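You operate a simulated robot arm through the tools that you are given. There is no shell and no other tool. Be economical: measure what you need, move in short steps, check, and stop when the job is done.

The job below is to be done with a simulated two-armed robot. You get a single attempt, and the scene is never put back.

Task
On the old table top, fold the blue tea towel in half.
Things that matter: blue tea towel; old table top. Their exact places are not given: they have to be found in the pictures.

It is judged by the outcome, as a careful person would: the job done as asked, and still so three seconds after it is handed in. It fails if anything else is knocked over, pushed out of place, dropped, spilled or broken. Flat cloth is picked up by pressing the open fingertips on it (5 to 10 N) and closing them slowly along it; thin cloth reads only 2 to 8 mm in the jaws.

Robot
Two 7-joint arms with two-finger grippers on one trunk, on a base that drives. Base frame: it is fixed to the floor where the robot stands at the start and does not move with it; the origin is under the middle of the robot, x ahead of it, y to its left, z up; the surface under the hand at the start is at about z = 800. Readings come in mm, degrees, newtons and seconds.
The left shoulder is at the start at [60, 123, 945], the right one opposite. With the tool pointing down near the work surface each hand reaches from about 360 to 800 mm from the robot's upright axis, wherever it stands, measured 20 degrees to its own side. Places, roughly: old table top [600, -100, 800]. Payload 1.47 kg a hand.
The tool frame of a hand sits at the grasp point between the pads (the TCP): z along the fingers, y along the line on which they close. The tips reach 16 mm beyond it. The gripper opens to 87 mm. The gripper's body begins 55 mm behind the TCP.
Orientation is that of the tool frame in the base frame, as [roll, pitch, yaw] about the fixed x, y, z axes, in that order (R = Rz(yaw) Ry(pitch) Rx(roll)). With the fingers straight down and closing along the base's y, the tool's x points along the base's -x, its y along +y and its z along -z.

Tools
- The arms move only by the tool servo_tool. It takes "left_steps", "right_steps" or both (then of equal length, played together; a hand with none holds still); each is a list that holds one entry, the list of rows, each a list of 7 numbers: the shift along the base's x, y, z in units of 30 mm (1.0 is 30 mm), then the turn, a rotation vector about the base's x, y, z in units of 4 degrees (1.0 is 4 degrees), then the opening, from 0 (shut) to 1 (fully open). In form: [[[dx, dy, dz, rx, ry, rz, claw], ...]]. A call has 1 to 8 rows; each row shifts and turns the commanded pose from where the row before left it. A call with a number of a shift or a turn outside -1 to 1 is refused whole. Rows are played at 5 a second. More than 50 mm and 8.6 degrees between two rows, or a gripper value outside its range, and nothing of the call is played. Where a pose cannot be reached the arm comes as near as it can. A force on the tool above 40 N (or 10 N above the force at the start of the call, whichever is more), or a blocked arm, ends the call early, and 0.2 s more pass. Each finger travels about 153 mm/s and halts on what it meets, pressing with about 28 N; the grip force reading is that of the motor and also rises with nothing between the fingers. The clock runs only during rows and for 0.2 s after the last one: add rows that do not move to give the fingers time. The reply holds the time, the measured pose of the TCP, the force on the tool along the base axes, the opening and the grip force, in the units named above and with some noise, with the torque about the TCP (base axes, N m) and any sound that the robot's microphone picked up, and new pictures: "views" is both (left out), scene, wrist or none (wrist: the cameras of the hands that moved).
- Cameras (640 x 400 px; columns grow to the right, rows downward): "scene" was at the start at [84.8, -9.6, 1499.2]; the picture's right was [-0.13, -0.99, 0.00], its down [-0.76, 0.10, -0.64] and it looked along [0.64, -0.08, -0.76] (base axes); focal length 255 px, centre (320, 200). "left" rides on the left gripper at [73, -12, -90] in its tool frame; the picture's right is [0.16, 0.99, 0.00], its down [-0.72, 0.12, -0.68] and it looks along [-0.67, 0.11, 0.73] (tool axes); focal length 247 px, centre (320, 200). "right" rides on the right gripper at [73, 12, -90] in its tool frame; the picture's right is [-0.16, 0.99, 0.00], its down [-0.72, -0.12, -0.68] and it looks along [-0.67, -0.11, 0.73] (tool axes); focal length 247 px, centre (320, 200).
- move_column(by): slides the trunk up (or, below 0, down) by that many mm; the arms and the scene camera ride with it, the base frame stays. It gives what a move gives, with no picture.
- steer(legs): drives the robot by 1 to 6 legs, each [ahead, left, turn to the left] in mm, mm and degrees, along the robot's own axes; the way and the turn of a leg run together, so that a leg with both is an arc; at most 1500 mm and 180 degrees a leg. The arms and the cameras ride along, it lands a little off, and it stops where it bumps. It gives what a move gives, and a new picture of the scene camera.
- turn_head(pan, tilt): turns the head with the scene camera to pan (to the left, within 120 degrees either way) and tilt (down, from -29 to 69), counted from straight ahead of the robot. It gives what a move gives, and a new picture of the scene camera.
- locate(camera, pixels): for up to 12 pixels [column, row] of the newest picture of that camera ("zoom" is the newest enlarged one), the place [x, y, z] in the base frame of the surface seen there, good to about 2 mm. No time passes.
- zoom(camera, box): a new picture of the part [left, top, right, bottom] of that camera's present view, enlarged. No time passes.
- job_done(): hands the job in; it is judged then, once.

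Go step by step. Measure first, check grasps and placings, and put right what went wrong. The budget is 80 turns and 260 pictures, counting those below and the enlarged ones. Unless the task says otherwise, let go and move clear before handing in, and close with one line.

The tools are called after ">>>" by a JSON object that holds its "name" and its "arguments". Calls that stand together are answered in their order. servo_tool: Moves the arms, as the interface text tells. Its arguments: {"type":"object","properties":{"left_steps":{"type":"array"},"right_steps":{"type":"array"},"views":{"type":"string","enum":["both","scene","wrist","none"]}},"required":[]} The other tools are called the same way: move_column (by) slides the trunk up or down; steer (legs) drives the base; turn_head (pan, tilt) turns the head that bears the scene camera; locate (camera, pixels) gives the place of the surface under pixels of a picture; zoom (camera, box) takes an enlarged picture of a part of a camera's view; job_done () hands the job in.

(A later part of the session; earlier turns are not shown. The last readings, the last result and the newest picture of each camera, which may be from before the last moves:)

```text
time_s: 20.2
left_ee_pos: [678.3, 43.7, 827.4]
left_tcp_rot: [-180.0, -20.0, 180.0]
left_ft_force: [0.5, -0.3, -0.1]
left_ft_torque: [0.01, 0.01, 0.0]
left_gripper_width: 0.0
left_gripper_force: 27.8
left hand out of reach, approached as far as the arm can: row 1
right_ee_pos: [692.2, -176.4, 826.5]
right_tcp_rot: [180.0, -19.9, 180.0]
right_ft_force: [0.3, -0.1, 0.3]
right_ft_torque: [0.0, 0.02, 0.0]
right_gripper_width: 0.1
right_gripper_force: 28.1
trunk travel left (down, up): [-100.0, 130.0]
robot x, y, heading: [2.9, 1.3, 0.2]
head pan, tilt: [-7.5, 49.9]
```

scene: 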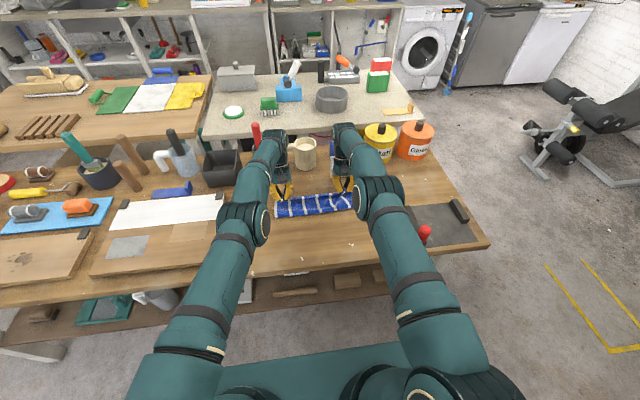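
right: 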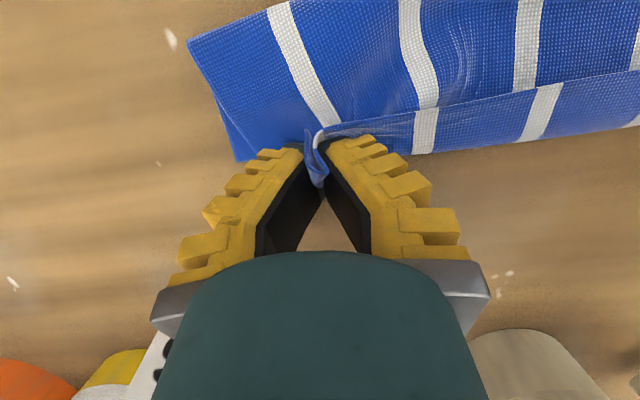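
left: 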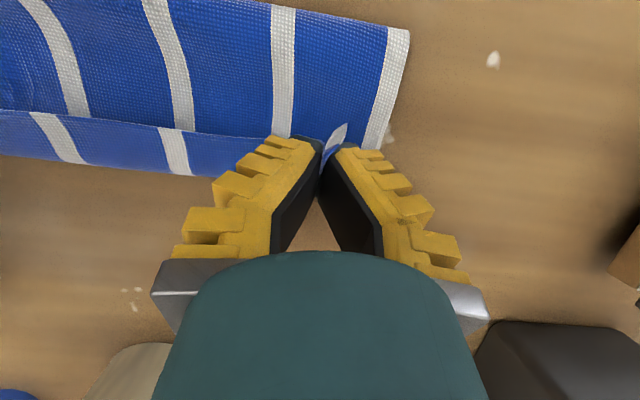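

I need to know whether the far strip is the bottom layer or the hanging hem, so I'll enlarge and measure it.

>>> {"name": "zoom", "arguments": {"camera": "left", "box": [0, 60, 320, 260]}}

>>> {"name": "zoom", "arguments": {"camera": "right", "box": [180, 20, 500, 220]}}

>>> {"name": "locate", "arguments": {"camera": "right", "pixels": [[425, 90], [425, 105], [425, 115], [425, 125], [425, 140], [425, 150], [425, 158], [320, 185], [310, 140], [220, 120], [560, 100], [560, 130]]}}

```text
2.00 times, centred on (160, 160) of left
```

zoom: 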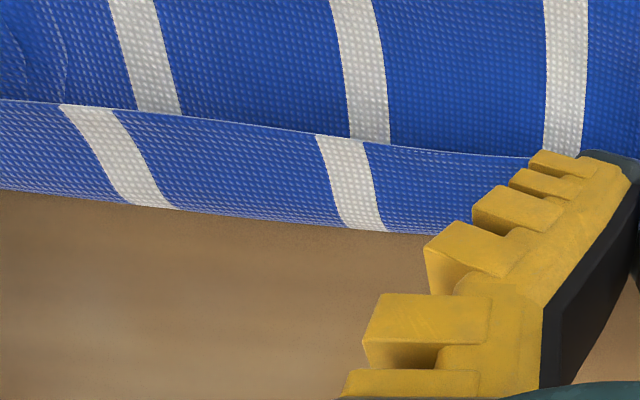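

```text
2.00 times, centred on (340, 120) of right
```

zoom: 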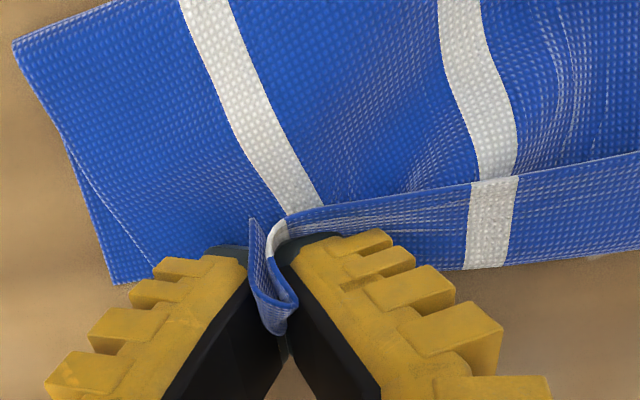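

```text
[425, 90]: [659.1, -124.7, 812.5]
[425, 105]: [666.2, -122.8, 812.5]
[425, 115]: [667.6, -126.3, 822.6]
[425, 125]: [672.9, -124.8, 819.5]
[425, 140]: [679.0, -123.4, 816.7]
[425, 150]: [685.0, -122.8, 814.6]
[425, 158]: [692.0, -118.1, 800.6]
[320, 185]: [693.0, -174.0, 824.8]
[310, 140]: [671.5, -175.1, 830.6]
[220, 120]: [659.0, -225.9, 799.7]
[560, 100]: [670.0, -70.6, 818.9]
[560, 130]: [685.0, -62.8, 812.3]
```

The strip is the hem: the free edge points back toward me at x≈667, z≈822, so the hem (~20 mm) isn't turned over. I need more forward tilt, so I'll check clearance for driving the base closer.

>>> {"name": "locate", "arguments": {"camera": "scene", "pixels": [[305, 265], [305, 280], [305, 300], [310, 348], [310, 355], [230, 360], [390, 350], [310, 335], [235, 305]]}}

>>> {"name": "servo_tool", "arguments": {"left_steps": [[[-0.3, 0, 0.5, 0, 0, 0, 0], [-0.5, 0, 0.6, 0, -0.5, 0, 0], [-0.5, 0, 0.6, 0, -0.5, 0, 0], [-0.3, 0, 0.4, 0, 0, 0, 0], [-0.3, 0, 0.3, 0, 0, 0, 0], [0, 0, 0, 0, 0, 0, 0]]], "right_steps": [[[-0.4, 0, 0.5, 0, 0, 0, 0], [-0.6, 0, 0.6, 0, -0.5, 0, 0], [-0.6, 0, 0.6, 0, -0.5, 0, 0], [-0.4, 0, 0.4, 0, 0, 0, 0], [-0.3, 0, 0.3, 0, 0, 0, 0], [0, 0, 0, 0, 0, 0, 0]]]}}

```text
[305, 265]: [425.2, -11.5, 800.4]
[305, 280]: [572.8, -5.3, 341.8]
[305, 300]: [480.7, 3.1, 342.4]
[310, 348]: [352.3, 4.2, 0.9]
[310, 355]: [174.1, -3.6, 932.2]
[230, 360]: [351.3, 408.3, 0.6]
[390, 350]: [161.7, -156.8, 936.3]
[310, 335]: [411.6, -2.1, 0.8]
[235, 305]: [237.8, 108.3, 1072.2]
```

```text
time_s: 21.6
left_ee_pos: [691.1, 31.2, 894.6]
left_tcp_rot: [-180.0, -16.0, 180.0]
left_ft_force: [0.2, 0.0, 1.1]
left_ft_torque: [-0.01, 0.01, 0.03]
left_gripper_width: 0.2
left_gripper_force: 30.0
left hand out of reach, approached as far as the arm can: row 1, 2, 3, 4, 5
right_ee_pos: [625.3, -173.6, 899.1]
right_tcp_rot: [180.0, -16.0, 179.9]
right_ft_force: [0.1, -0.2, 0.1]
right_ft_torque: [-0.04, 0.02, -0.04]
right_gripper_width: 0.3
right_gripper_force: 27.8
trunk travel left (down, up): [-100.0, 130.0]
robot x, y, heading: [-0.0, 2.1, 0.1]
head pan, tilt: [-7.5, 49.9]
```

scene: 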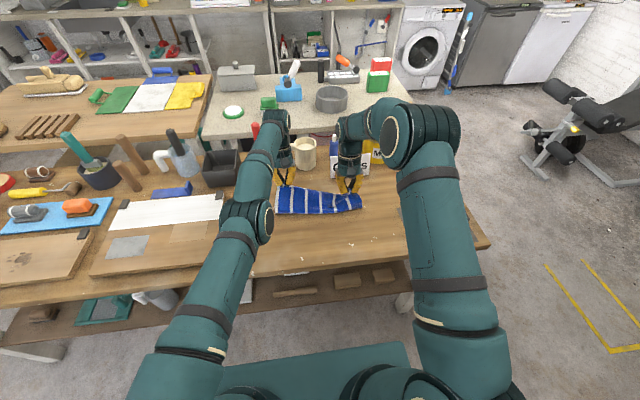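
right: 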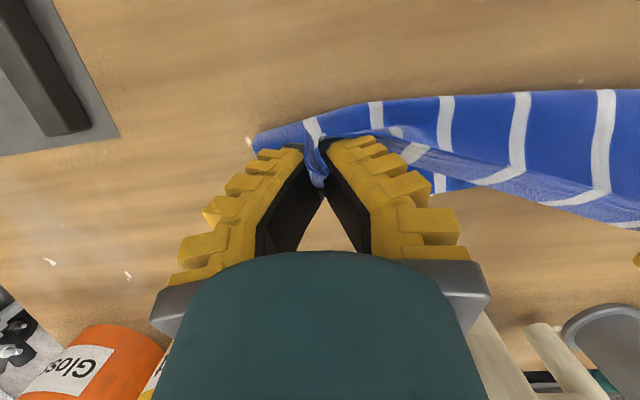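
left: 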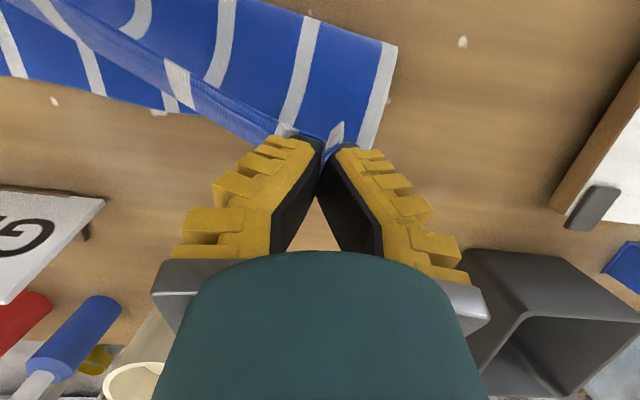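

The left arm lagged behind (691,31) in a poor configuration while the right followed. I'll bring the left back, untilting it to recover.

>>> {"name": "servo_tool", "arguments": {"left_steps": [[[-0.3, 0, 0, 0, -1, 0, 0], [-0.3, 0, 0, 0, -1, 0, 0], [-0.3, 0, 0, 0, -1, 0, 0], [0, 0, 0, 0, -1, 0, 0], [0, 0, 0, 0, 0, 0, 0]]], "views": "scene"}}

```text
time_s: 22.8
left_ee_pos: [740.8, 11.8, 892.7]
left_tcp_rot: [179.9, -0.1, 179.9]
left_ft_force: [-2.5, -3.8, 0.6]
left_ft_torque: [-0.03, 0.02, -0.02]
left_gripper_width: 0.3
left_gripper_force: 28.5
left hand out of reach, approached as far as the arm can: row 1, 2, 3, 4
right_ee_pos: [623.8, -172.5, 899.3]
right_tcp_rot: [180.0, -16.0, 180.0]
right_ft_force: [3.0, 3.5, -1.0]
right_ft_torque: [0.03, -0.06, -0.08]
right_gripper_width: 0.2
right_gripper_force: 27.9
trunk travel left (down, up): [-100.0, 130.0]
robot x, y, heading: [-0.3, 1.3, 0.2]
head pan, tilt: [-7.5, 49.9]
```

scene: 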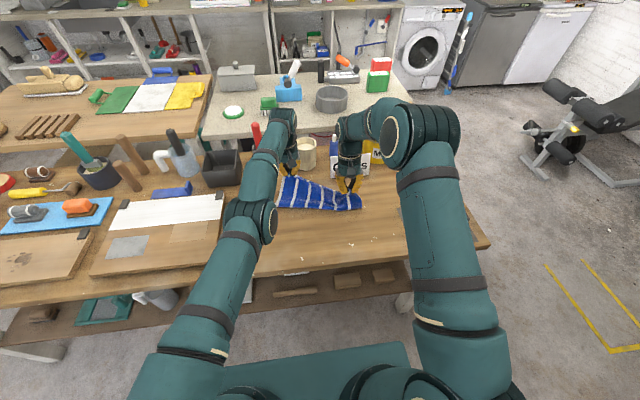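

The left arm is stuck nearly straight; untilting only swung the hand forward to x=741. I'll tilt back while commanding a stronger inward pull.

>>> {"name": "servo_tool", "arguments": {"left_steps": [[[-1, 0, 0, 0, 1, 0, 0], [-1, 0, 0, 0, 1, 0, 0], [-1, 0, 0, 0, 1, 0, 0], [-1, 0, 0, 0, 1, 0, 0], [0, 0, 0, 0, 0, 0, 0]]], "views": "scene"}}

```text
time_s: 24.0
left_ee_pos: [683.9, -4.7, 891.6]
left_tcp_rot: [180.0, -16.1, -179.9]
left_ft_force: [0.6, -0.4, -0.7]
left_ft_torque: [0.03, 0.02, 0.0]
left_gripper_width: 0.0
left_gripper_force: 29.8
left hand out of reach, approached as far as the arm can: row 1, 2, 3, 4
right_ee_pos: [623.6, -173.7, 899.5]
right_tcp_rot: [179.9, -16.0, -180.0]
right_ft_force: [-0.4, -1.0, -0.2]
right_ft_torque: [-0.02, 0.01, 0.02]
right_gripper_width: 0.1
right_gripper_force: 27.9
trunk travel left (down, up): [-100.0, 130.0]
robot x, y, heading: [-3.1, -2.8, 0.1]
head pan, tilt: [-7.5, 49.9]
```

scene: 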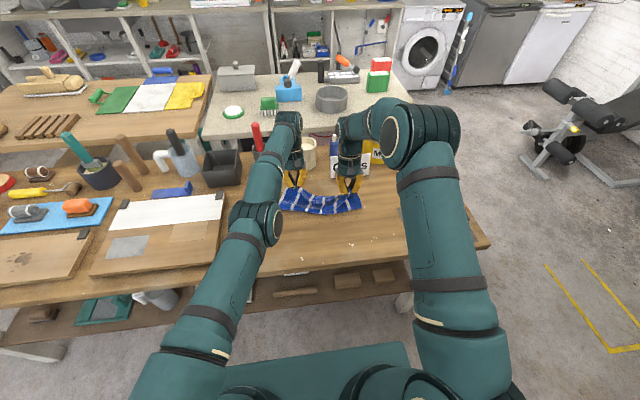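

I'll lower the left corner to the table and let go, then unlock that arm free of the cloth. I'll lower the right to match.

>>> {"name": "servo_tool", "arguments": {"left_steps": [[[0, 0.5, -0.6, 0, 0, 0, 0], [0, 0.5, -0.6, 0, 0, 0, 0], [0, 0.5, -0.6, 0, 0, 0, 0], [0, 0, 0, 0, 0, 0, 0]]], "right_steps": [[[0.6, 0, -0.6, 0, 0, 0, 0], [0.6, 0, -0.6, 0, 0, 0, 0], [0.6, 0, -0.6, 0, 0, 0, 0], [0, 0, 0, 0, 0, 0, 0]]]}}

```text
time_s: 25.0
left_ee_pos: [688.1, 37.1, 835.7]
left_tcp_rot: [-180.0, -16.1, -179.9]
left_ft_force: [0.5, 0.7, 0.2]
left_ft_torque: [0.0, 0.01, -0.02]
left_gripper_width: 0.0
left_gripper_force: 30.4
left hand out of reach, approached as far as the arm can: row 1, 3
right_ee_pos: [678.0, -174.9, 844.1]
right_tcp_rot: [-179.9, -16.0, -180.0]
right_ft_force: [-0.1, -0.4, 0.0]
right_ft_torque: [0.0, -0.01, 0.02]
right_gripper_width: 0.0
right_gripper_force: 27.9
trunk travel left (down, up): [-100.0, 130.0]
robot x, y, heading: [0.3, -2.0, 0.2]
head pan, tilt: [-7.5, 49.9]
```

scene: 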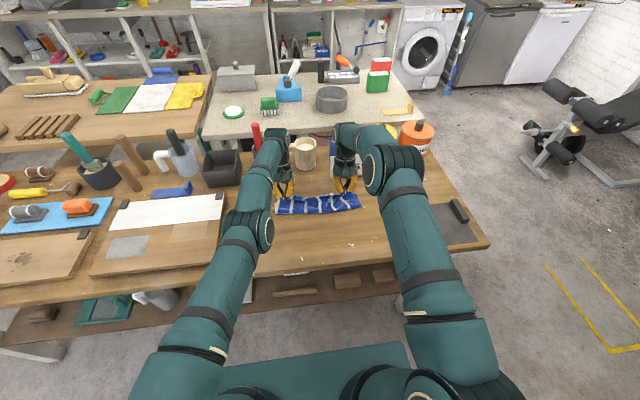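
right: 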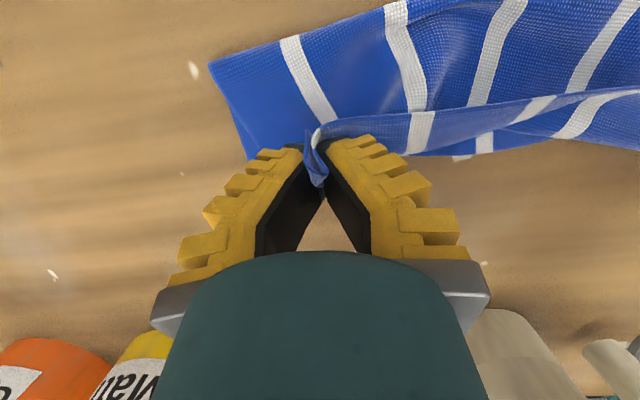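
left: 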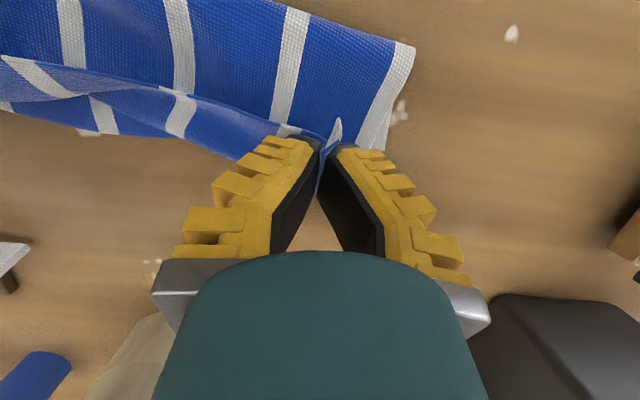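

The cloth is in a near-folded position again. I'll lower both to contact, release, and rise along the fingers.

>>> {"name": "servo_tool", "arguments": {"left_steps": [[[0, 0, -0.15, 0, 0, 0, 0], [0, 0, -0.1, 0, 0, 0, 0], [0, 0, 0, 0, 0, 0, 0.15], [0, 0, 0, 0, 0, 0, 0.3], [0, 0, 0, 0, 0, 0, 0.3], [0.2, 0, 0.6, 0, 0, 0, 0.3], [0.2, 0, 0.6, 0, 0, 0, 0.3], [0, 0, 0.6, 0, 0, 0, 0.3]]], "right_steps": [[[0, 0, -0.3, 0, 0, 0, 0], [0, 0, -0.25, 0, 0, 0, 0], [0, 0, 0, 0, 0, 0, 0.15], [0, 0, 0, 0, 0, 0, 0.3], [0, 0, 0, 0, 0, 0, 0.3], [0.2, 0, 0.6, 0, 0, 0, 0.3], [0.2, 0, 0.6, 0, 0, 0, 0.3], [0, 0, 0.6, 0, 0, 0, 0.3]]]}}

```text
time_s: 26.8
left_ee_pos: [696.5, 41.5, 884.8]
left_tcp_rot: [180.0, -16.0, -180.0]
left_ft_force: [0.5, 0.1, 0.2]
left_ft_torque: [-0.03, 0.04, 0.03]
left_gripper_width: 32.3
left_gripper_force: 4.2
left hand out of reach, approached as far as the arm can: row 6
right_ee_pos: [690.0, -176.0, 882.1]
right_tcp_rot: [180.0, -16.0, 180.0]
right_ft_force: [0.2, -0.5, 0.0]
right_ft_torque: [0.03, 0.05, -0.03]
right_gripper_width: 32.4
right_gripper_force: 4.1
trunk travel left (down, up): [-100.0, 130.0]
robot x, y, heading: [0.4, 5.2, -0.1]
head pan, tilt: [-7.5, 49.9]
```

scene: 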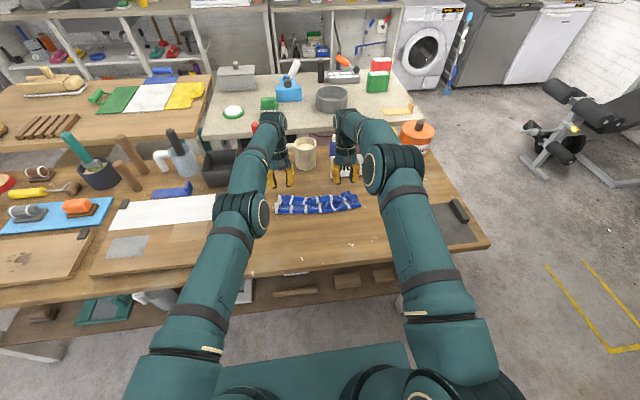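
right: 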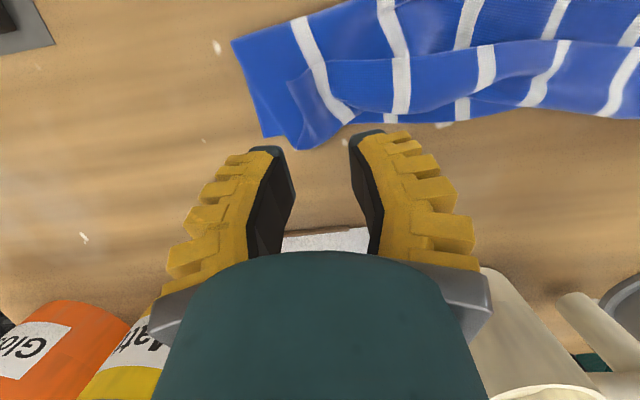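
left: 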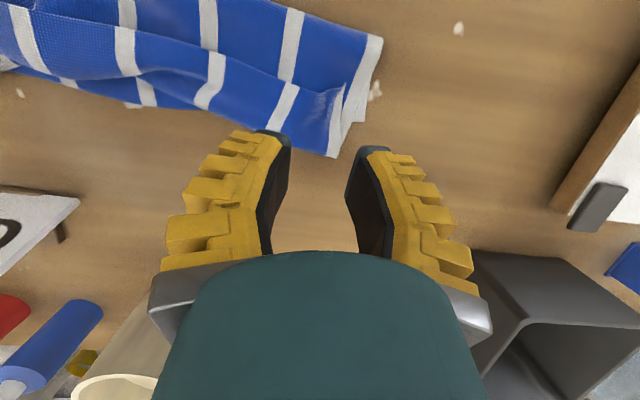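

Released: the top layer lies over, with its hem turned back ~30 mm along the length. First I'll free the left arm by moving up, outward and back.

>>> {"name": "servo_tool", "arguments": {"left_steps": [[[0, 0.3, 0.8, 0, -1, 0, 0.3], [-0.3, 0.5, 0.8, 0, -1, 0, 0.3], [-0.6, 0.5, 0.8, 0, -1, 0, 0.3], [-0.8, 0.5, 0.5, 0, -1, 0, 0.3], [-0.8, 0.5, 0.5, 0, 0, 0, 0.3], [-0.8, 0.5, 0, 0, 0, 0, 0.3], [0, 0, 0, 0, 0, 0, 0.3]]], "right_steps": [[[0, 0, 0.8, 0, 1, 0, 0.3], [0, 0, 0.8, 0, 0, 0, 0.3], [-0.8, -0.5, 0.8, 0, -1, 0, 0.3], [-0.8, -0.5, 0, 0, -1, 0, 0.3], [-0.8, -0.5, 0, 0, -1, 0, 0.3], [-0.8, -0.5, 0, 0, -1, 0, 0.3], [-0.8, -0.5, 0, 0, -1, 0, 0.3]]], "views": "scene"}}

```text
time_s: 28.4
left_ee_pos: [749.8, 94.4, 995.4]
left_tcp_rot: [-180.0, -0.1, 180.0]
left_ft_force: [-1.4, -0.3, -0.6]
left_ft_torque: [0.01, -0.02, 0.02]
left_gripper_width: 32.2
left_gripper_force: 4.7
left hand out of reach, approached as far as the arm can: row 1, 2, 3, 4, 5, 6
right_ee_pos: [566.4, -252.5, 953.9]
right_tcp_rot: [179.9, 0.1, 179.9]
right_ft_force: [-0.5, 0.1, -0.2]
right_ft_torque: [0.0, 0.04, -0.02]
right_gripper_width: 32.2
right_gripper_force: 4.6
trunk travel left (down, up): [-100.0, 130.0]
robot x, y, heading: [-2.9, 2.4, -0.1]
head pan, tilt: [-7.5, 49.9]
```

scene: 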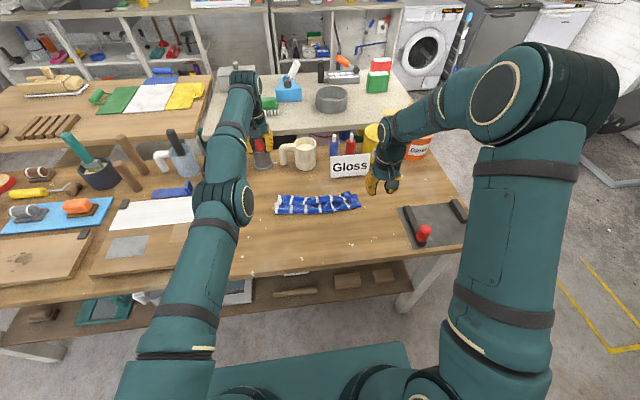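

The left arm is still extended, possibly wedged at an elbow limit. I'll raise it well clear of the pot, stretch it slightly outward past the dead point, then pull in.

>>> {"name": "servo_tool", "arguments": {"left_steps": [[[0, 0.3, 1, 0, 0, 0, 0.3], [0, 0.3, 1, 0, 0, 0, 0.3], [0, 0.3, 1, 0, 0, 0, 0.3], [1, 0, 0, 0, 0, 0, 0.3], [1, 0, 0, 0, 0, 0, 0.3], [-1, 0, 0, 0, 0, 0, 0.3], [-1, 0, 0, 0, 0, 0, 0.3], [-1, 0, 0, 0, 0, 0, 0.3]]], "views": "scene"}}

```text
time_s: 30.2
left_ee_pos: [732.3, 115.5, 1098.7]
left_tcp_rot: [-179.9, 0.0, -179.9]
left_ft_force: [-0.1, 0.7, -0.2]
left_ft_torque: [0.04, 0.0, 0.01]
left_gripper_width: 32.1
left_gripper_force: 4.1
left hand out of reach, approached as far as the arm can: row 2, 3, 4, 5, 6, 7, 8
right_ee_pos: [566.9, -251.7, 954.8]
right_tcp_rot: [180.0, 0.0, 180.0]
right_ft_force: [0.0, -0.4, -0.2]
right_ft_torque: [-0.01, 0.0, -0.01]
right_gripper_width: 32.1
right_gripper_force: 3.9
trunk travel left (down, up): [-100.0, 130.0]
robot x, y, heading: [1.6, -1.9, -0.2]
head pan, tilt: [-7.5, 49.9]
```

scene: 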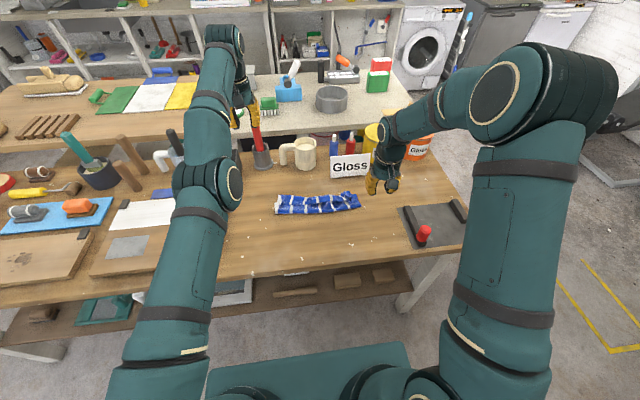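

Still locked. Flexing this elbow should lower the hand, so I'll pull down and back together from this height, staying well above the objects.

>>> {"name": "servo_tool", "arguments": {"left_steps": [[[-1, 0, -1, 0, 0, 0, 0.3], [-1, 0, -1, 0, 0, 0, 0.3], [-1, 0, -1, 0, 0, 0, 0.3], [-1, 0, -0.5, 0, 0, 0, 0.3], [-1, 0, 0, 0, 0, 0, 0.3], [0, 0, 0, 0, 0, 0, 0.3]]], "views": "scene"}}

```text
time_s: 31.6
left_ee_pos: [746.5, 99.6, 1028.9]
left_tcp_rot: [-179.9, -0.1, 180.0]
left_ft_force: [0.3, -0.2, -0.2]
left_ft_torque: [0.01, -0.01, 0.03]
left_gripper_width: 32.4
left_gripper_force: 3.8
left hand out of reach, approached as far as the arm can: row 1, 2, 3, 4, 5
right_ee_pos: [568.8, -251.5, 952.5]
right_tcp_rot: [-180.0, 0.0, -180.0]
right_ft_force: [0.2, 0.0, 0.2]
right_ft_torque: [0.0, 0.0, -0.03]
right_gripper_width: 32.4
right_gripper_force: 4.8
trunk travel left (down, up): [-100.0, 130.0]
robot x, y, heading: [1.6, 0.2, 0.1]
head pan, tilt: [-7.5, 49.9]
```

scene: 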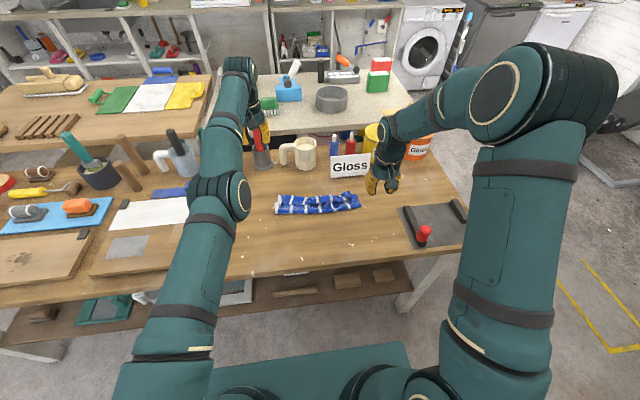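

The elbow is likely past its dead-centre against its stop. I'll swing the arm up and inward clear of the pot, push outward to full stretch while moving down, and then pull back.

>>> {"name": "servo_tool", "arguments": {"left_steps": [[[0, -0.9, 1, 0, 0, 0, 0.3], [0, -0.9, 1, 0, 0, 0, 0.3], [0, -0.6, 1, 0, 0, 0, 0.3], [1, 0, 0.5, 0, 0, 0, 0.3], [1, 0, 0.5, 0, 0, 0, 0.3], [1, 0, 0, 0, 0, 0, 0.3], [1, 0, 0, 0, 0, 0, 0.3], [0, 0, 0, 0, 0, 0, 0.3]]], "views": "none"}}

>>> {"name": "servo_tool", "arguments": {"left_steps": [[[0.7, 0, -1, 0, 0, 0, 0.3], [0.7, 0, -1, 0, 0, 0, 0.3], [0.3, 0, -1, 0, 0, 0, 0.3], [-1, 0, -1, 0, 0, 0, 0.3], [-1, 0, -0.5, 0, 0, 0, 0.3], [-1, 0, 0, 0, 0, 0, 0.3], [-1, 0, 0, 0, 0, 0, 0.3]]], "views": "scene"}}

```text
time_s: 33.4
left_ee_pos: [719.4, 53.3, 1122.4]
left_tcp_rot: [179.9, 0.1, -179.9]
left_ft_force: [-0.7, 0.3, -0.1]
left_ft_torque: [0.01, 0.0, 0.03]
left_gripper_width: 32.1
left_gripper_force: 4.3
left hand out of reach, approached as far as the arm can: row 1, 2, 3, 4, 5, 6, 7
right_ee_pos: [568.2, -251.9, 952.9]
right_tcp_rot: [-180.0, 0.0, 180.0]
right_ft_force: [-0.2, -1.0, 0.5]
right_ft_torque: [0.03, 0.01, 0.0]
right_gripper_width: 32.3
right_gripper_force: 4.7
trunk travel left (down, up): [-100.0, 130.0]
robot x, y, heading: [1.5, 1.2, 0.1]
head pan, tilt: [-7.5, 49.9]
```

```text
time_s: 35.0
left_ee_pos: [739.5, 32.0, 997.7]
left_tcp_rot: [-179.9, -0.1, 180.0]
left_ft_force: [1.1, 0.3, -0.8]
left_ft_torque: [-0.01, 0.01, -0.02]
left_gripper_width: 32.3
left_gripper_force: 4.5
left hand out of reach, approached as far as the arm can: row 1, 2, 4, 5, 6, 7
right_ee_pos: [567.6, -252.5, 953.4]
right_tcp_rot: [180.0, 0.0, 179.9]
right_ft_force: [0.0, -0.3, 0.3]
right_ft_torque: [-0.01, -0.02, 0.0]
right_gripper_width: 32.3
right_gripper_force: 4.0
trunk travel left (down, up): [-100.0, 130.0]
robot x, y, heading: [-1.3, 1.6, 0.2]
head pan, tilt: [-7.5, 49.9]
```

scene: 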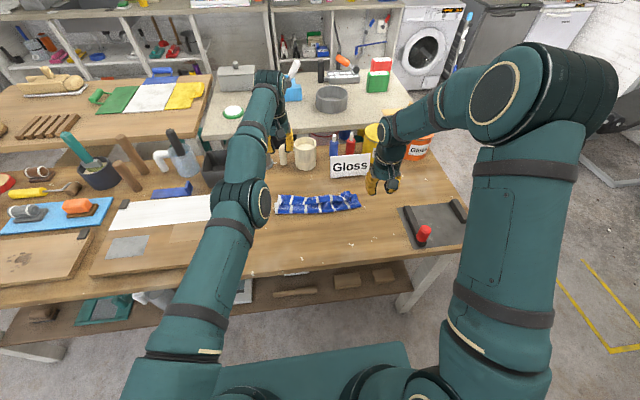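

Small outward-and-down rows are reported reachable, so I'll creep outward in small reachable steps, then creep back.

>>> {"name": "servo_tool", "arguments": {"left_steps": [[[0.15, 0, 0, 0, 0, 0, 0.3], [0.15, 0, 0, 0, 0, 0, 0.3], [0.15, 0, 0, 0, 0, 0, 0.3], [0.15, 0, 0, 0, 0, 0, 0.3], [0.15, 0, 0, 0, 0, 0, 0.3], [0.15, 0, 0, 0, 0, 0, 0.3], [0.15, 0, 0, 0, 0, 0, 0.3], [0.15, 0, 0, 0, 0, 0, 0.3]]], "views": "none"}}

```text
time_s: 36.8
left_ee_pos: [742.5, 32.6, 994.4]
left_tcp_rot: [-179.9, -0.1, -180.0]
left_ft_force: [0.9, 0.4, -0.2]
left_ft_torque: [0.05, -0.02, -0.01]
left_gripper_width: 32.4
left_gripper_force: 4.8
left hand out of reach, approached as far as the arm can: row 2, 3, 4, 5, 6, 7, 8
right_ee_pos: [567.8, -251.8, 953.1]
right_tcp_rot: [-179.9, 0.1, -180.0]
right_ft_force: [0.3, 0.3, -0.2]
right_ft_torque: [-0.01, -0.02, -0.01]
right_gripper_width: 32.1
right_gripper_force: 4.3
trunk travel left (down, up): [-100.0, 130.0]
robot x, y, heading: [-0.6, -1.4, 0.1]
head pan, tilt: [-7.5, 49.9]
```

Now at maximum stretch (x=742). I'll creep inward and down with small steps.

>>> {"name": "servo_tool", "arguments": {"left_steps": [[[0, 0, -0.5, 0, 0, 0, 0.3], [-0.05, 0, -0.3, 0, 0, 0, 0.3], [-0.1, 0, -0.2, 0, 0, 0, 0.3], [-0.2, 0, -0.1, 0, 0, 0, 0.3], [-0.3, 0, 0, 0, 0, 0, 0.3], [-0.5, 0, 0, 0, 0, 0, 0.3], [-0.5, 0, 0, 0, 0, 0, 0.3]]], "views": "none"}}

```text
time_s: 38.4
left_ee_pos: [741.5, 24.0, 967.0]
left_tcp_rot: [180.0, 0.0, 180.0]
left_ft_force: [-0.3, -1.0, -0.9]
left_ft_torque: [0.0, -0.02, -0.02]
left_gripper_width: 32.4
left_gripper_force: 4.4
left hand out of reach, approached as far as the arm can: row 3, 4, 5, 6, 7
right_ee_pos: [567.7, -251.8, 953.1]
right_tcp_rot: [-180.0, 0.0, -179.9]
right_ft_force: [0.3, 0.2, -0.4]
right_ft_torque: [0.01, 0.0, 0.01]
right_gripper_width: 32.2
right_gripper_force: 4.8
trunk travel left (down, up): [-100.0, 130.0]
robot x, y, heading: [1.4, -0.7, -0.0]
head pan, tilt: [-7.5, 49.9]
```

Down-and-in hits the stop, so I'll try the other side: stretch outward, then creep up-and-in.

>>> {"name": "servo_tool", "arguments": {"left_steps": [[[0.1, 0, 0, 0, 0, 0, 0.3], [0.1, 0, 0.2, 0, 0, 0, 0.3], [0, 0, 0.5, 0, 0, 0, 0.3], [-0.05, 0, 0.3, 0, 0, 0, 0.3], [-0.1, 0, 0.2, 0, 0, 0, 0.3], [-0.2, 0, 0.2, 0, 0, 0, 0.3], [-0.3, 0, 0.1, 0, 0, 0, 0.3], [-0.5, 0, 0, 0, 0, 0, 0.3]]], "views": "none"}}

```text
time_s: 40.2
left_ee_pos: [709.6, 25.0, 1012.7]
left_tcp_rot: [-180.0, 0.0, -180.0]
left_ft_force: [0.0, 0.2, -0.6]
left_ft_torque: [-0.05, 0.02, 0.06]
left_gripper_width: 32.4
left_gripper_force: 4.8
left hand out of reach, approached as far as the arm can: row 2
right_ee_pos: [567.1, -251.8, 954.5]
right_tcp_rot: [-180.0, 0.0, 180.0]
right_ft_force: [-0.6, -0.4, -0.2]
right_ft_torque: [-0.01, -0.01, 0.01]
right_gripper_width: 32.2
right_gripper_force: 4.8
trunk travel left (down, up): [-100.0, 130.0]
robot x, y, heading: [2.0, 0.3, 0.4]
head pan, tilt: [-7.5, 49.9]
```

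Unlocked: the left hand now moves freely at x=710. I'll bring it back to a bent, comfortable pose beside the cloth.

>>> {"name": "servo_tool", "arguments": {"left_steps": [[[-0.7, 0.4, 0, 0, 0, 0, 0.3], [-0.7, 0.4, 0, 0, 0, 0, 0.3], [-0.7, 0.4, -0.3, 0, 0, 0, 0.3], [-0.7, 0.4, -0.4, 0, 0, 0, 0.3], [-0.7, 0.4, -0.4, 0, 0, 0, 0.3], [-0.7, 0.4, -0.4, 0, 0, 0, 0.3], [-0.7, 0.4, -0.4, 0, 0, 0, 0.3], [0, 0, 0, 0, 0, 0, 0.3]]]}}

>>> {"name": "zoom", "arguments": {"camera": "scene", "box": [250, 160, 390, 248]}}

```text
time_s: 42.0
left_ee_pos: [562.7, 111.9, 955.4]
left_tcp_rot: [180.0, 0.0, -180.0]
left_ft_force: [-0.4, 0.2, 0.3]
left_ft_torque: [0.04, -0.01, 0.0]
left_gripper_width: 32.5
left_gripper_force: 4.5
right_ee_pos: [567.5, -251.3, 953.1]
right_tcp_rot: [180.0, 0.0, 180.0]
right_ft_force: [-0.3, -0.3, 0.0]
right_ft_torque: [0.0, -0.01, -0.02]
right_gripper_width: 32.4
right_gripper_force: 4.6
trunk travel left (down, up): [-100.0, 130.0]
robot x, y, heading: [1.7, -0.4, 0.1]
head pan, tilt: [-7.5, 49.9]
```

scene: 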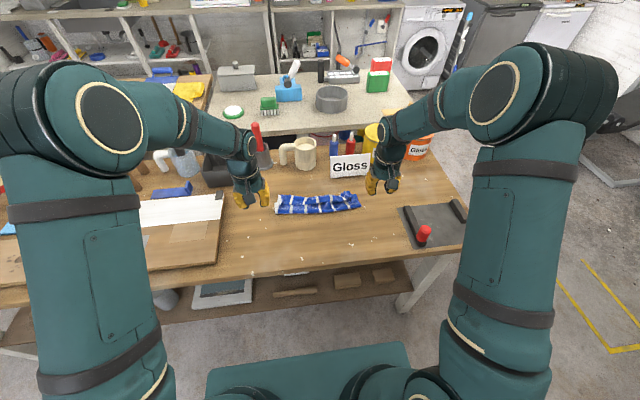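
left: 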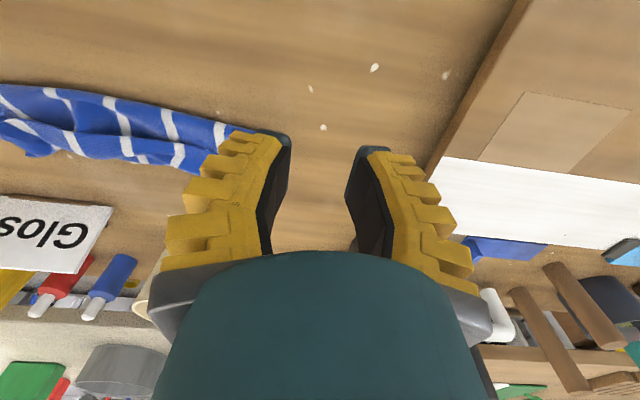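

```text
4.55 times, centred on (320, 204) of scene
```

zoom: 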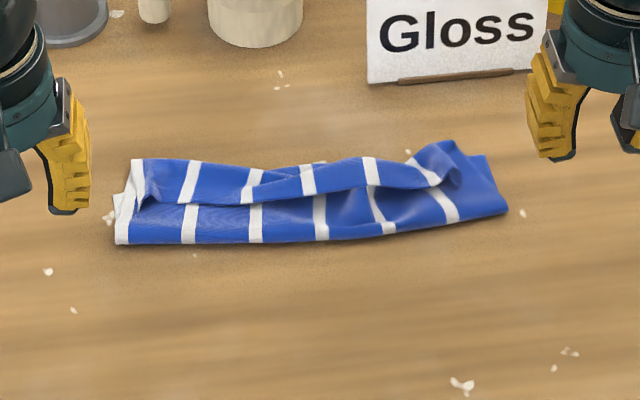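

The towel is folded but with a turned-back hem strip along the far side. I'll measure its features.

>>> {"name": "locate", "arguments": {"camera": "zoom", "pixels": [[122, 241], [255, 241], [385, 233], [503, 211], [150, 197], [245, 203], [340, 188], [190, 165], [310, 168], [370, 160], [445, 148], [488, 158]]}}

>>> {"name": "zoom", "arguments": {"camera": "left", "box": [0, 60, 260, 222]}}

>>> {"name": "zoom", "arguments": {"camera": "right", "box": [320, 40, 640, 240]}}

```text
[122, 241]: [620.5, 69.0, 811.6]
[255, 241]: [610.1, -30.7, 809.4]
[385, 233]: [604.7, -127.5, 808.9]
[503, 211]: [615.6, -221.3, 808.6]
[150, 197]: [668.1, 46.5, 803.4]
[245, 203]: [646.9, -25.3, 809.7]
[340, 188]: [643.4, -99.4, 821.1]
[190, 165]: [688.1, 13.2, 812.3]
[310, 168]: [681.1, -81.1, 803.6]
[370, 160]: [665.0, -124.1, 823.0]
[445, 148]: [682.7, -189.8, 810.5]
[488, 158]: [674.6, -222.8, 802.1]
```

```text
2.46 times, centred on (130, 141) of left
```

zoom: 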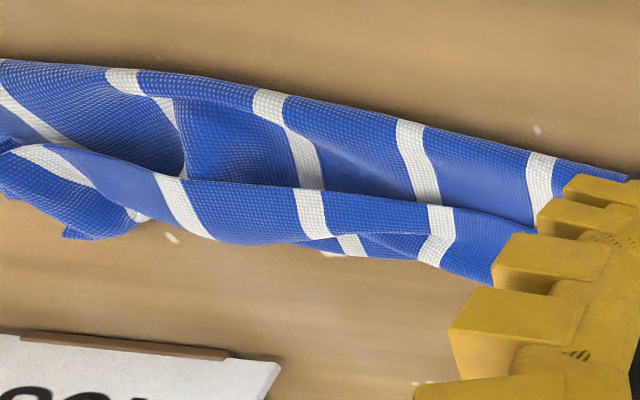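

```text
2.00 times, centred on (480, 140) of right
```

zoom: 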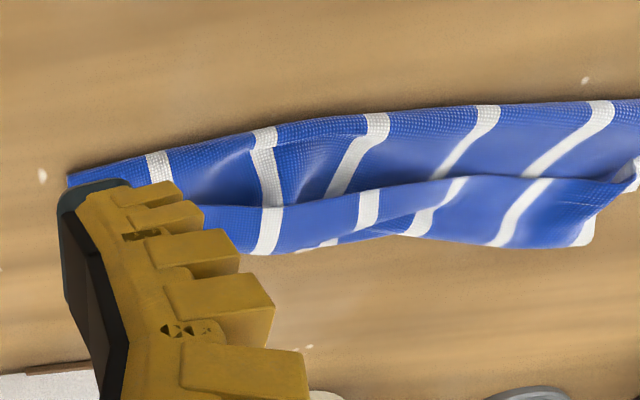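

The upper layer's hem (free edge x≈645, raised to z≈821 at y≈−100) lies turned back toward me. I'll push that raised edge up and over to the far side with both hands' fingertips, starting by moving into place in front of it.

>>> {"name": "servo_tool", "arguments": {"left_steps": [[[0.2, -0.6, -0.47, 0, 0, 0, 0.4], [0.2, -0.6, -0.47, 0, 0, 0, 0.4], [0.2, -0.6, -0.47, 0, 0, 0, 0.4], [0.2, -0.6, -0.47, 0, 0, 0, 0.4], [0.2, -0.6, -0.47, 0, 0, 0, 0.4], [0.2, -0.6, -0.47, 0, 0, 0, 0.4], [0, 0, 0, 0, 0, 0, 0.4]]], "right_steps": [[[0.18, 0.79, -0.46, 0, 0, 0, 0.4], [0.18, 0.79, -0.46, 0, 0, 0, 0.4], [0.18, 0.79, -0.46, 0, 0, 0, 0.4], [0.18, 0.79, -0.46, 0, 0, 0, 0.4], [0.18, 0.79, -0.46, 0, 0, 0, 0.4], [0.18, 0.79, -0.46, 0, 0, 0, 0.4], [0, 0, 0, 0, 0, 0, 0.4]]]}}

```text
time_s: 43.6
left_ee_pos: [598.0, -0.4, 870.0]
left_tcp_rot: [-180.0, 0.0, 180.0]
left_ft_force: [-0.4, 1.0, -0.4]
left_ft_torque: [0.01, 0.01, 0.01]
left_gripper_width: 40.8
left_gripper_force: 4.5
right_ee_pos: [603.7, -109.3, 872.4]
right_tcp_rot: [179.9, 0.1, 179.9]
right_ft_force: [-0.5, 0.5, -0.2]
right_ft_torque: [0.02, -0.02, -0.01]
right_gripper_width: 40.8
right_gripper_force: 4.4
trunk travel left (down, up): [-100.0, 130.0]
robot x, y, heading: [1.2, -0.5, 0.0]
head pan, tilt: [-7.5, 49.9]
```

scene: 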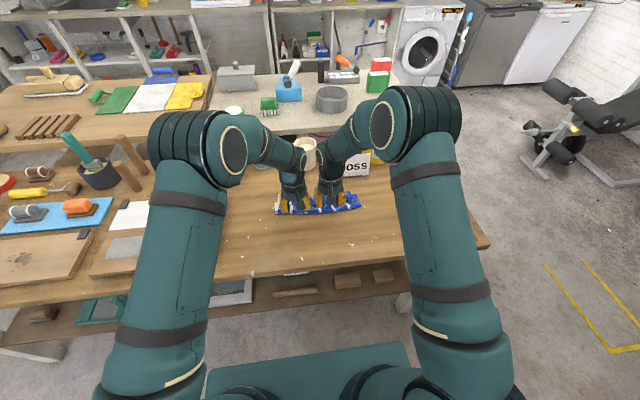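
right: 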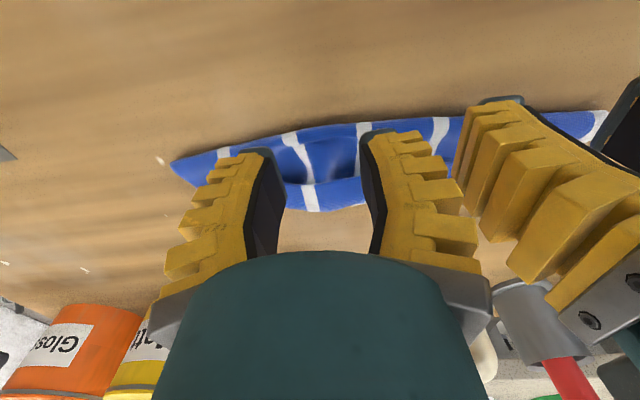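
left: 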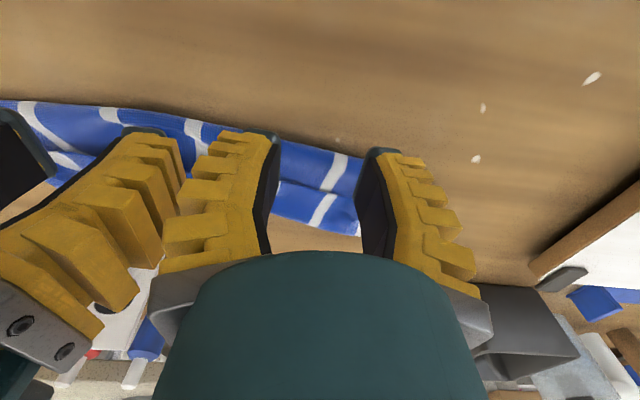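

Both hands sit over the near part with the hem ahead. I'll lower until the tips just skim the top layer, then push forward.

>>> {"name": "servo_tool", "arguments": {"left_steps": [[[0, 0, -0.7, 0, 0, 0, 0.4], [0, 0, -0.65, 0, 0, 0, 0.4], [0, 0, -0.1, 0, 0, 0, 0.4], [0.4, 0, 0, 0, 0, 0, 0.4], [0.4, 0, 0, 0, 0, 0, 0.4], [0, 0, 0, 0, 0, 0, 0.4]]], "right_steps": [[[0, 0, -0.7, 0, 0, 0, 0.4], [0, 0, -0.7, 0, 0, 0, 0.4], [0, 0, -0.1, 0, 0, 0, 0.4], [0.3, 0, 0, 0, 0, 0, 0.4], [0.4, 0, 0, 0, 0, 0, 0.4], [0, 0, 0, 0, 0, 0, 0.4]]], "views": "wrist"}}

```text
time_s: 45.0
left_ee_pos: [622.3, 0.6, 828.6]
left_tcp_rot: [180.0, -0.1, -180.0]
left_ft_force: [0.9, -0.3, -0.9]
left_ft_torque: [0.01, 0.0, 0.02]
left_gripper_width: 40.4
left_gripper_force: 4.3
right_ee_pos: [623.5, -108.3, 825.4]
right_tcp_rot: [180.0, 0.0, 180.0]
right_ft_force: [-0.2, -0.1, 0.2]
right_ft_torque: [0.05, 0.01, -0.02]
right_gripper_width: 35.7
right_gripper_force: 7.0
trunk travel left (down, up): [-100.0, 130.0]
robot x, y, heading: [0.8, -2.7, 0.1]
head pan, tilt: [-7.5, 49.9]
```

right: 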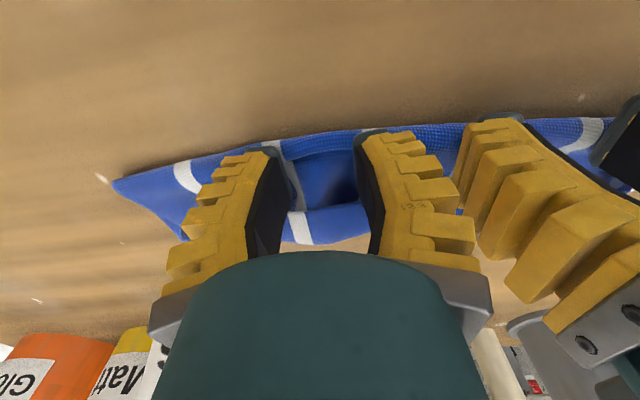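
left: 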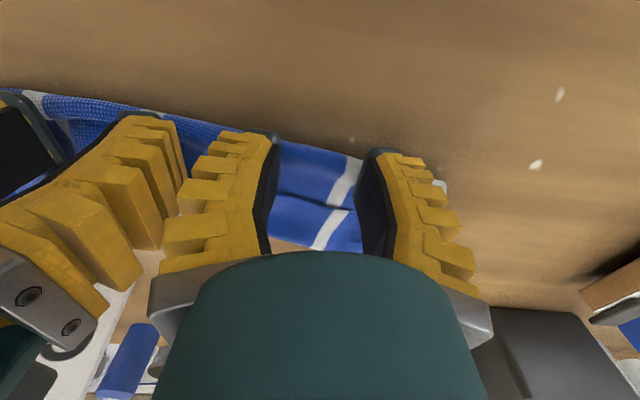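

The free hem edge is just ahead of the fingers ((310,203) left). I'll lower the left slightly and push both on about 50 mm.

>>> {"name": "servo_tool", "arguments": {"left_steps": [[[0, 0, -0.13, 0, 0, 0, 0.4], [0.35, 0, 0, 0, 0, 0, 0.4], [0.35, 0, 0, 0, 0, 0, 0.4], [0.35, 0, 0, 0, 0, 0, 0.4], [0.35, 0, 0, 0, 0, 0, 0.4], [0.3, 0, 0.1, 0, 0, 0, 0.4], [0, 0, 0, 0, 0, 0, 0.4]]], "right_steps": [[[0, 0, -0.03, 0, 0, 0, 0.4], [0.35, 0, 0, 0, 0, 0, 0.4], [0.35, 0, 0, 0, 0, 0, 0.4], [0.35, 0, 0, 0, 0, 0, 0.4], [0.35, 0, 0, 0, 0, 0, 0.4], [0.3, 0, 0.1, 0, 0, 0, 0.4], [0, 0, 0, 0, 0, 0, 0.4]]]}}

>>> {"name": "zoom", "arguments": {"camera": "scene", "box": [250, 150, 390, 238]}}

```text
time_s: 46.6
left_ee_pos: [673.9, -0.0, 827.4]
left_tcp_rot: [179.9, 0.0, -180.0]
left_ft_force: [-0.1, -0.4, 0.3]
left_ft_torque: [0.04, 0.04, 0.01]
left_gripper_width: 37.6
left_gripper_force: 4.1
right_ee_pos: [673.8, -109.1, 826.8]
right_tcp_rot: [180.0, 0.1, -179.9]
right_ft_force: [-0.7, 0.7, -0.4]
right_ft_torque: [-0.02, 0.01, 0.01]
right_gripper_width: 40.9
right_gripper_force: 3.7
trunk travel left (down, up): [-100.0, 130.0]
robot x, y, heading: [-0.9, 1.0, -0.0]
head pan, tilt: [-7.5, 49.9]
```

scene: 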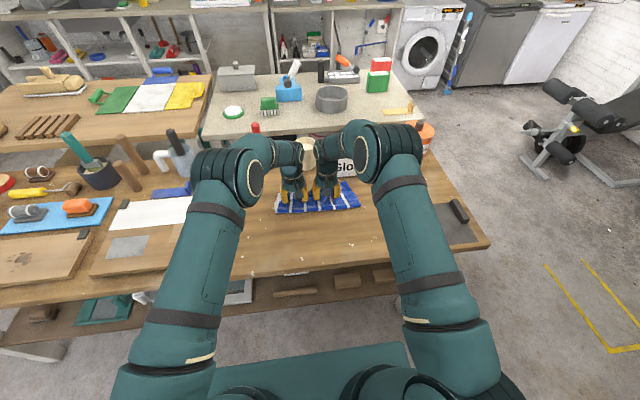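
right: 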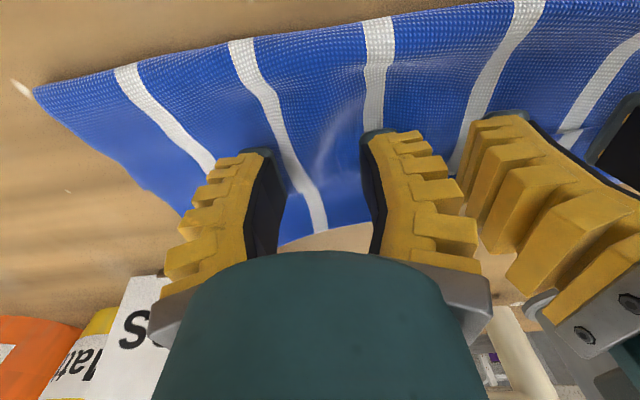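
left: 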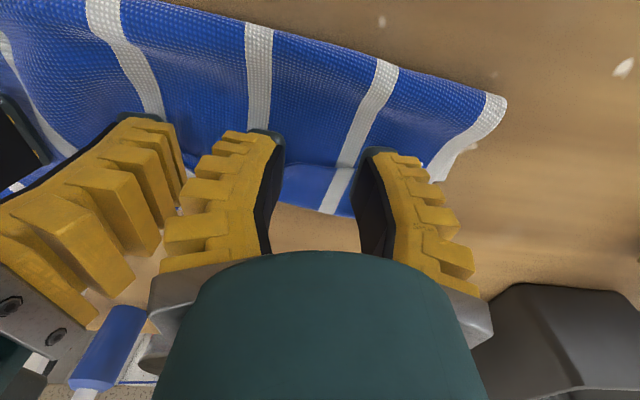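

```text
4.55 times, centred on (320, 194) of scene
```

zoom: 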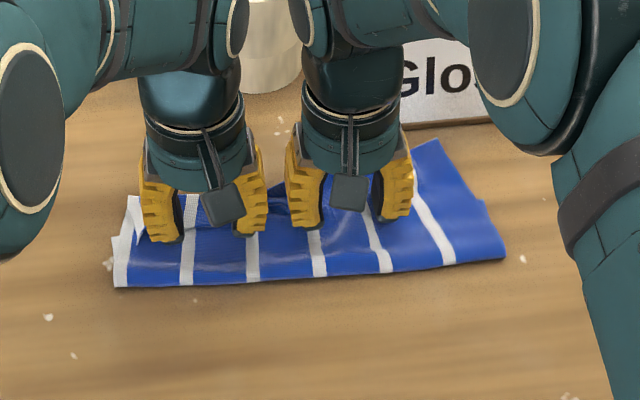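

Very good: the hem has swung over on the right (corner now at (440,140) in the enlargement) and is going over on the left. I'll push ~20 mm further with a slight rise.

>>> {"name": "servo_tool", "arguments": {"left_steps": [[[0.3, 0, 0.05, 0, 0, 0, 0.4], [0.3, 0, 0.1, 0, 0, 0, 0.4], [0.1, 0, 0.2, 0, 0, 0, 0.4], [0, 0, 0.6, 0, 0, 0, 0.4], [-0.3, 0, 0.8, 0, 0, 0, 0.4], [-0.5, 0, 0.8, 0, 0, 0, 0.4], [-0.7, 0.3, 0.5, 0, 0, 0, 0.4], [-0.7, 0.5, 0.5, 0, 0, 0, 0.4]]], "right_steps": [[[0.3, 0, 0.05, 0, 0, 0, 0.4], [0.3, 0, 0.1, 0, 0, 0, 0.4], [0.1, 0, 0.2, 0, 0, 0, 0.4], [0, 0, 0.6, 0, 0, 0, 0.4], [-0.3, 0, 0.8, 0, 0, 0, 0.4], [-0.5, 0, 0.8, 0, 0, 0, 0.4], [-0.7, -0.3, 0.5, 0, 0, 0, 0.4], [-0.7, -0.5, 0.5, 0, 0, 0, 0.4]]], "views": "none"}}

>>> {"name": "servo_tool", "arguments": {"left_steps": [[[-0.6, 0.9, 0, 0, 0, 0, 0.4], [-0.6, 0.9, 0, 0, 0, 0, 0.4], [-0.3, 0.9, 0, 0, 0, 0, 0.4], [0, 0.9, 0, 0, 0, 0, 0.4], [0, 0, 0, 0, 0, 0, 0.4]]], "right_steps": [[[-0.6, -0.9, 0, 0, 0, 0, 0.4], [-0.6, -0.9, 0, 0, 0, 0, 0.4], [-0.3, -0.9, 0, 0, 0, 0, 0.4], [0, -0.9, 0, 0, 0, 0, 0.4], [0, 0, 0, 0, 0, 0, 0.4]]]}}

>>> {"name": "zoom", "arguments": {"camera": "scene", "box": [250, 160, 390, 248]}}

```text
time_s: 48.4
left_ee_pos: [627.5, 22.9, 935.7]
left_tcp_rot: [180.0, 0.1, 179.9]
left_ft_force: [0.5, 0.0, -0.8]
left_ft_torque: [-0.05, -0.06, 0.02]
left_gripper_width: 40.8
left_gripper_force: 4.7
right_ee_pos: [627.8, -135.5, 936.4]
right_tcp_rot: [-180.0, 0.0, -180.0]
right_ft_force: [-0.4, -0.1, 0.7]
right_ft_torque: [0.01, -0.03, 0.01]
right_gripper_width: 40.9
right_gripper_force: 5.0
trunk travel left (down, up): [-100.0, 130.0]
robot x, y, heading: [-6.7, -2.0, 0.1]
head pan, tilt: [-7.5, 49.9]
```

```text
time_s: 49.6
left_ee_pos: [582.4, 132.4, 932.8]
left_tcp_rot: [180.0, 0.0, 180.0]
left_ft_force: [-0.8, -0.1, 0.4]
left_ft_torque: [0.03, -0.02, 0.01]
left_gripper_width: 40.8
left_gripper_force: 4.4
right_ee_pos: [583.2, -239.2, 934.3]
right_tcp_rot: [-179.9, 0.0, 180.0]
right_ft_force: [0.1, -0.4, 0.2]
right_ft_torque: [0.0, 0.06, 0.01]
right_gripper_width: 40.9
right_gripper_force: 4.1
trunk travel left (down, up): [-100.0, 130.0]
robot x, y, heading: [2.9, 0.0, -0.0]
head pan, tilt: [-7.5, 49.9]
```

scene: 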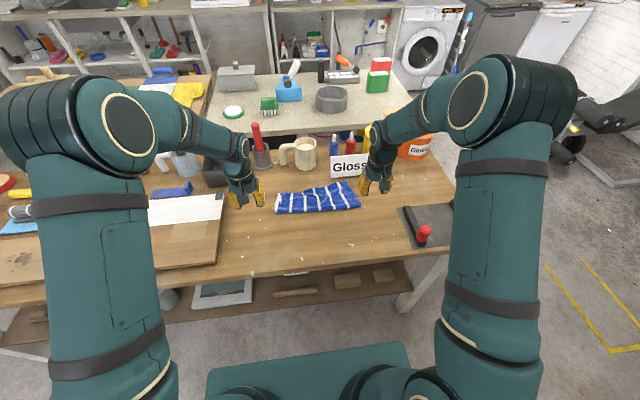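
right: 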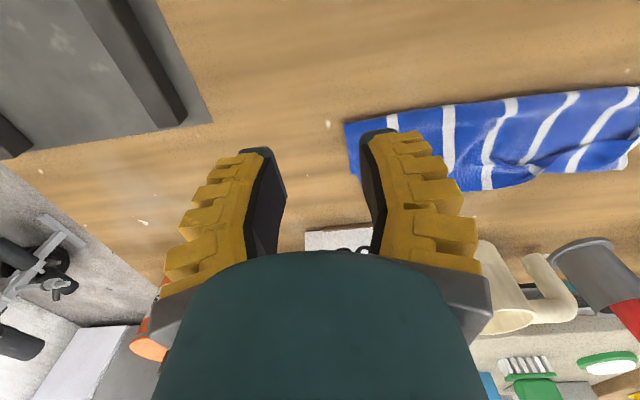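
left: 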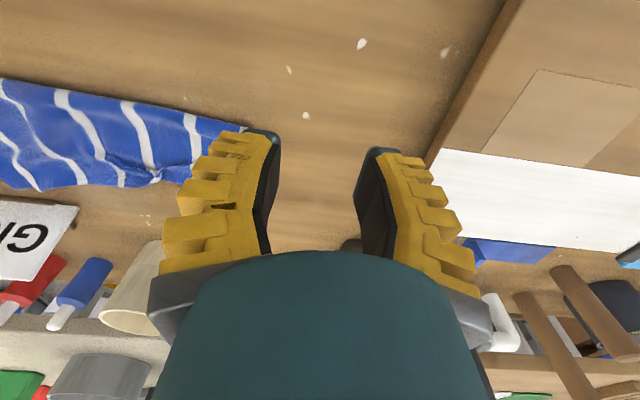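

```text
4.55 times, centred on (320, 204) of scene
```

zoom: 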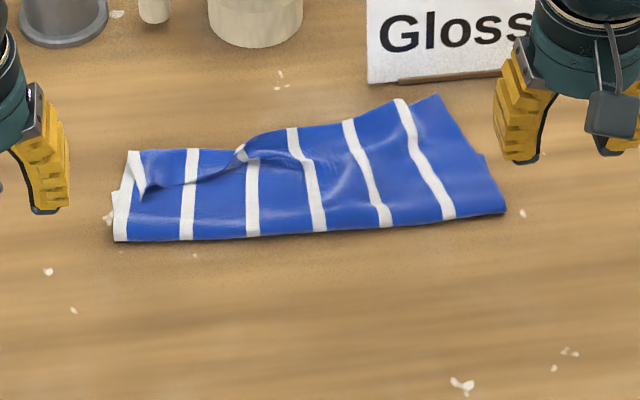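

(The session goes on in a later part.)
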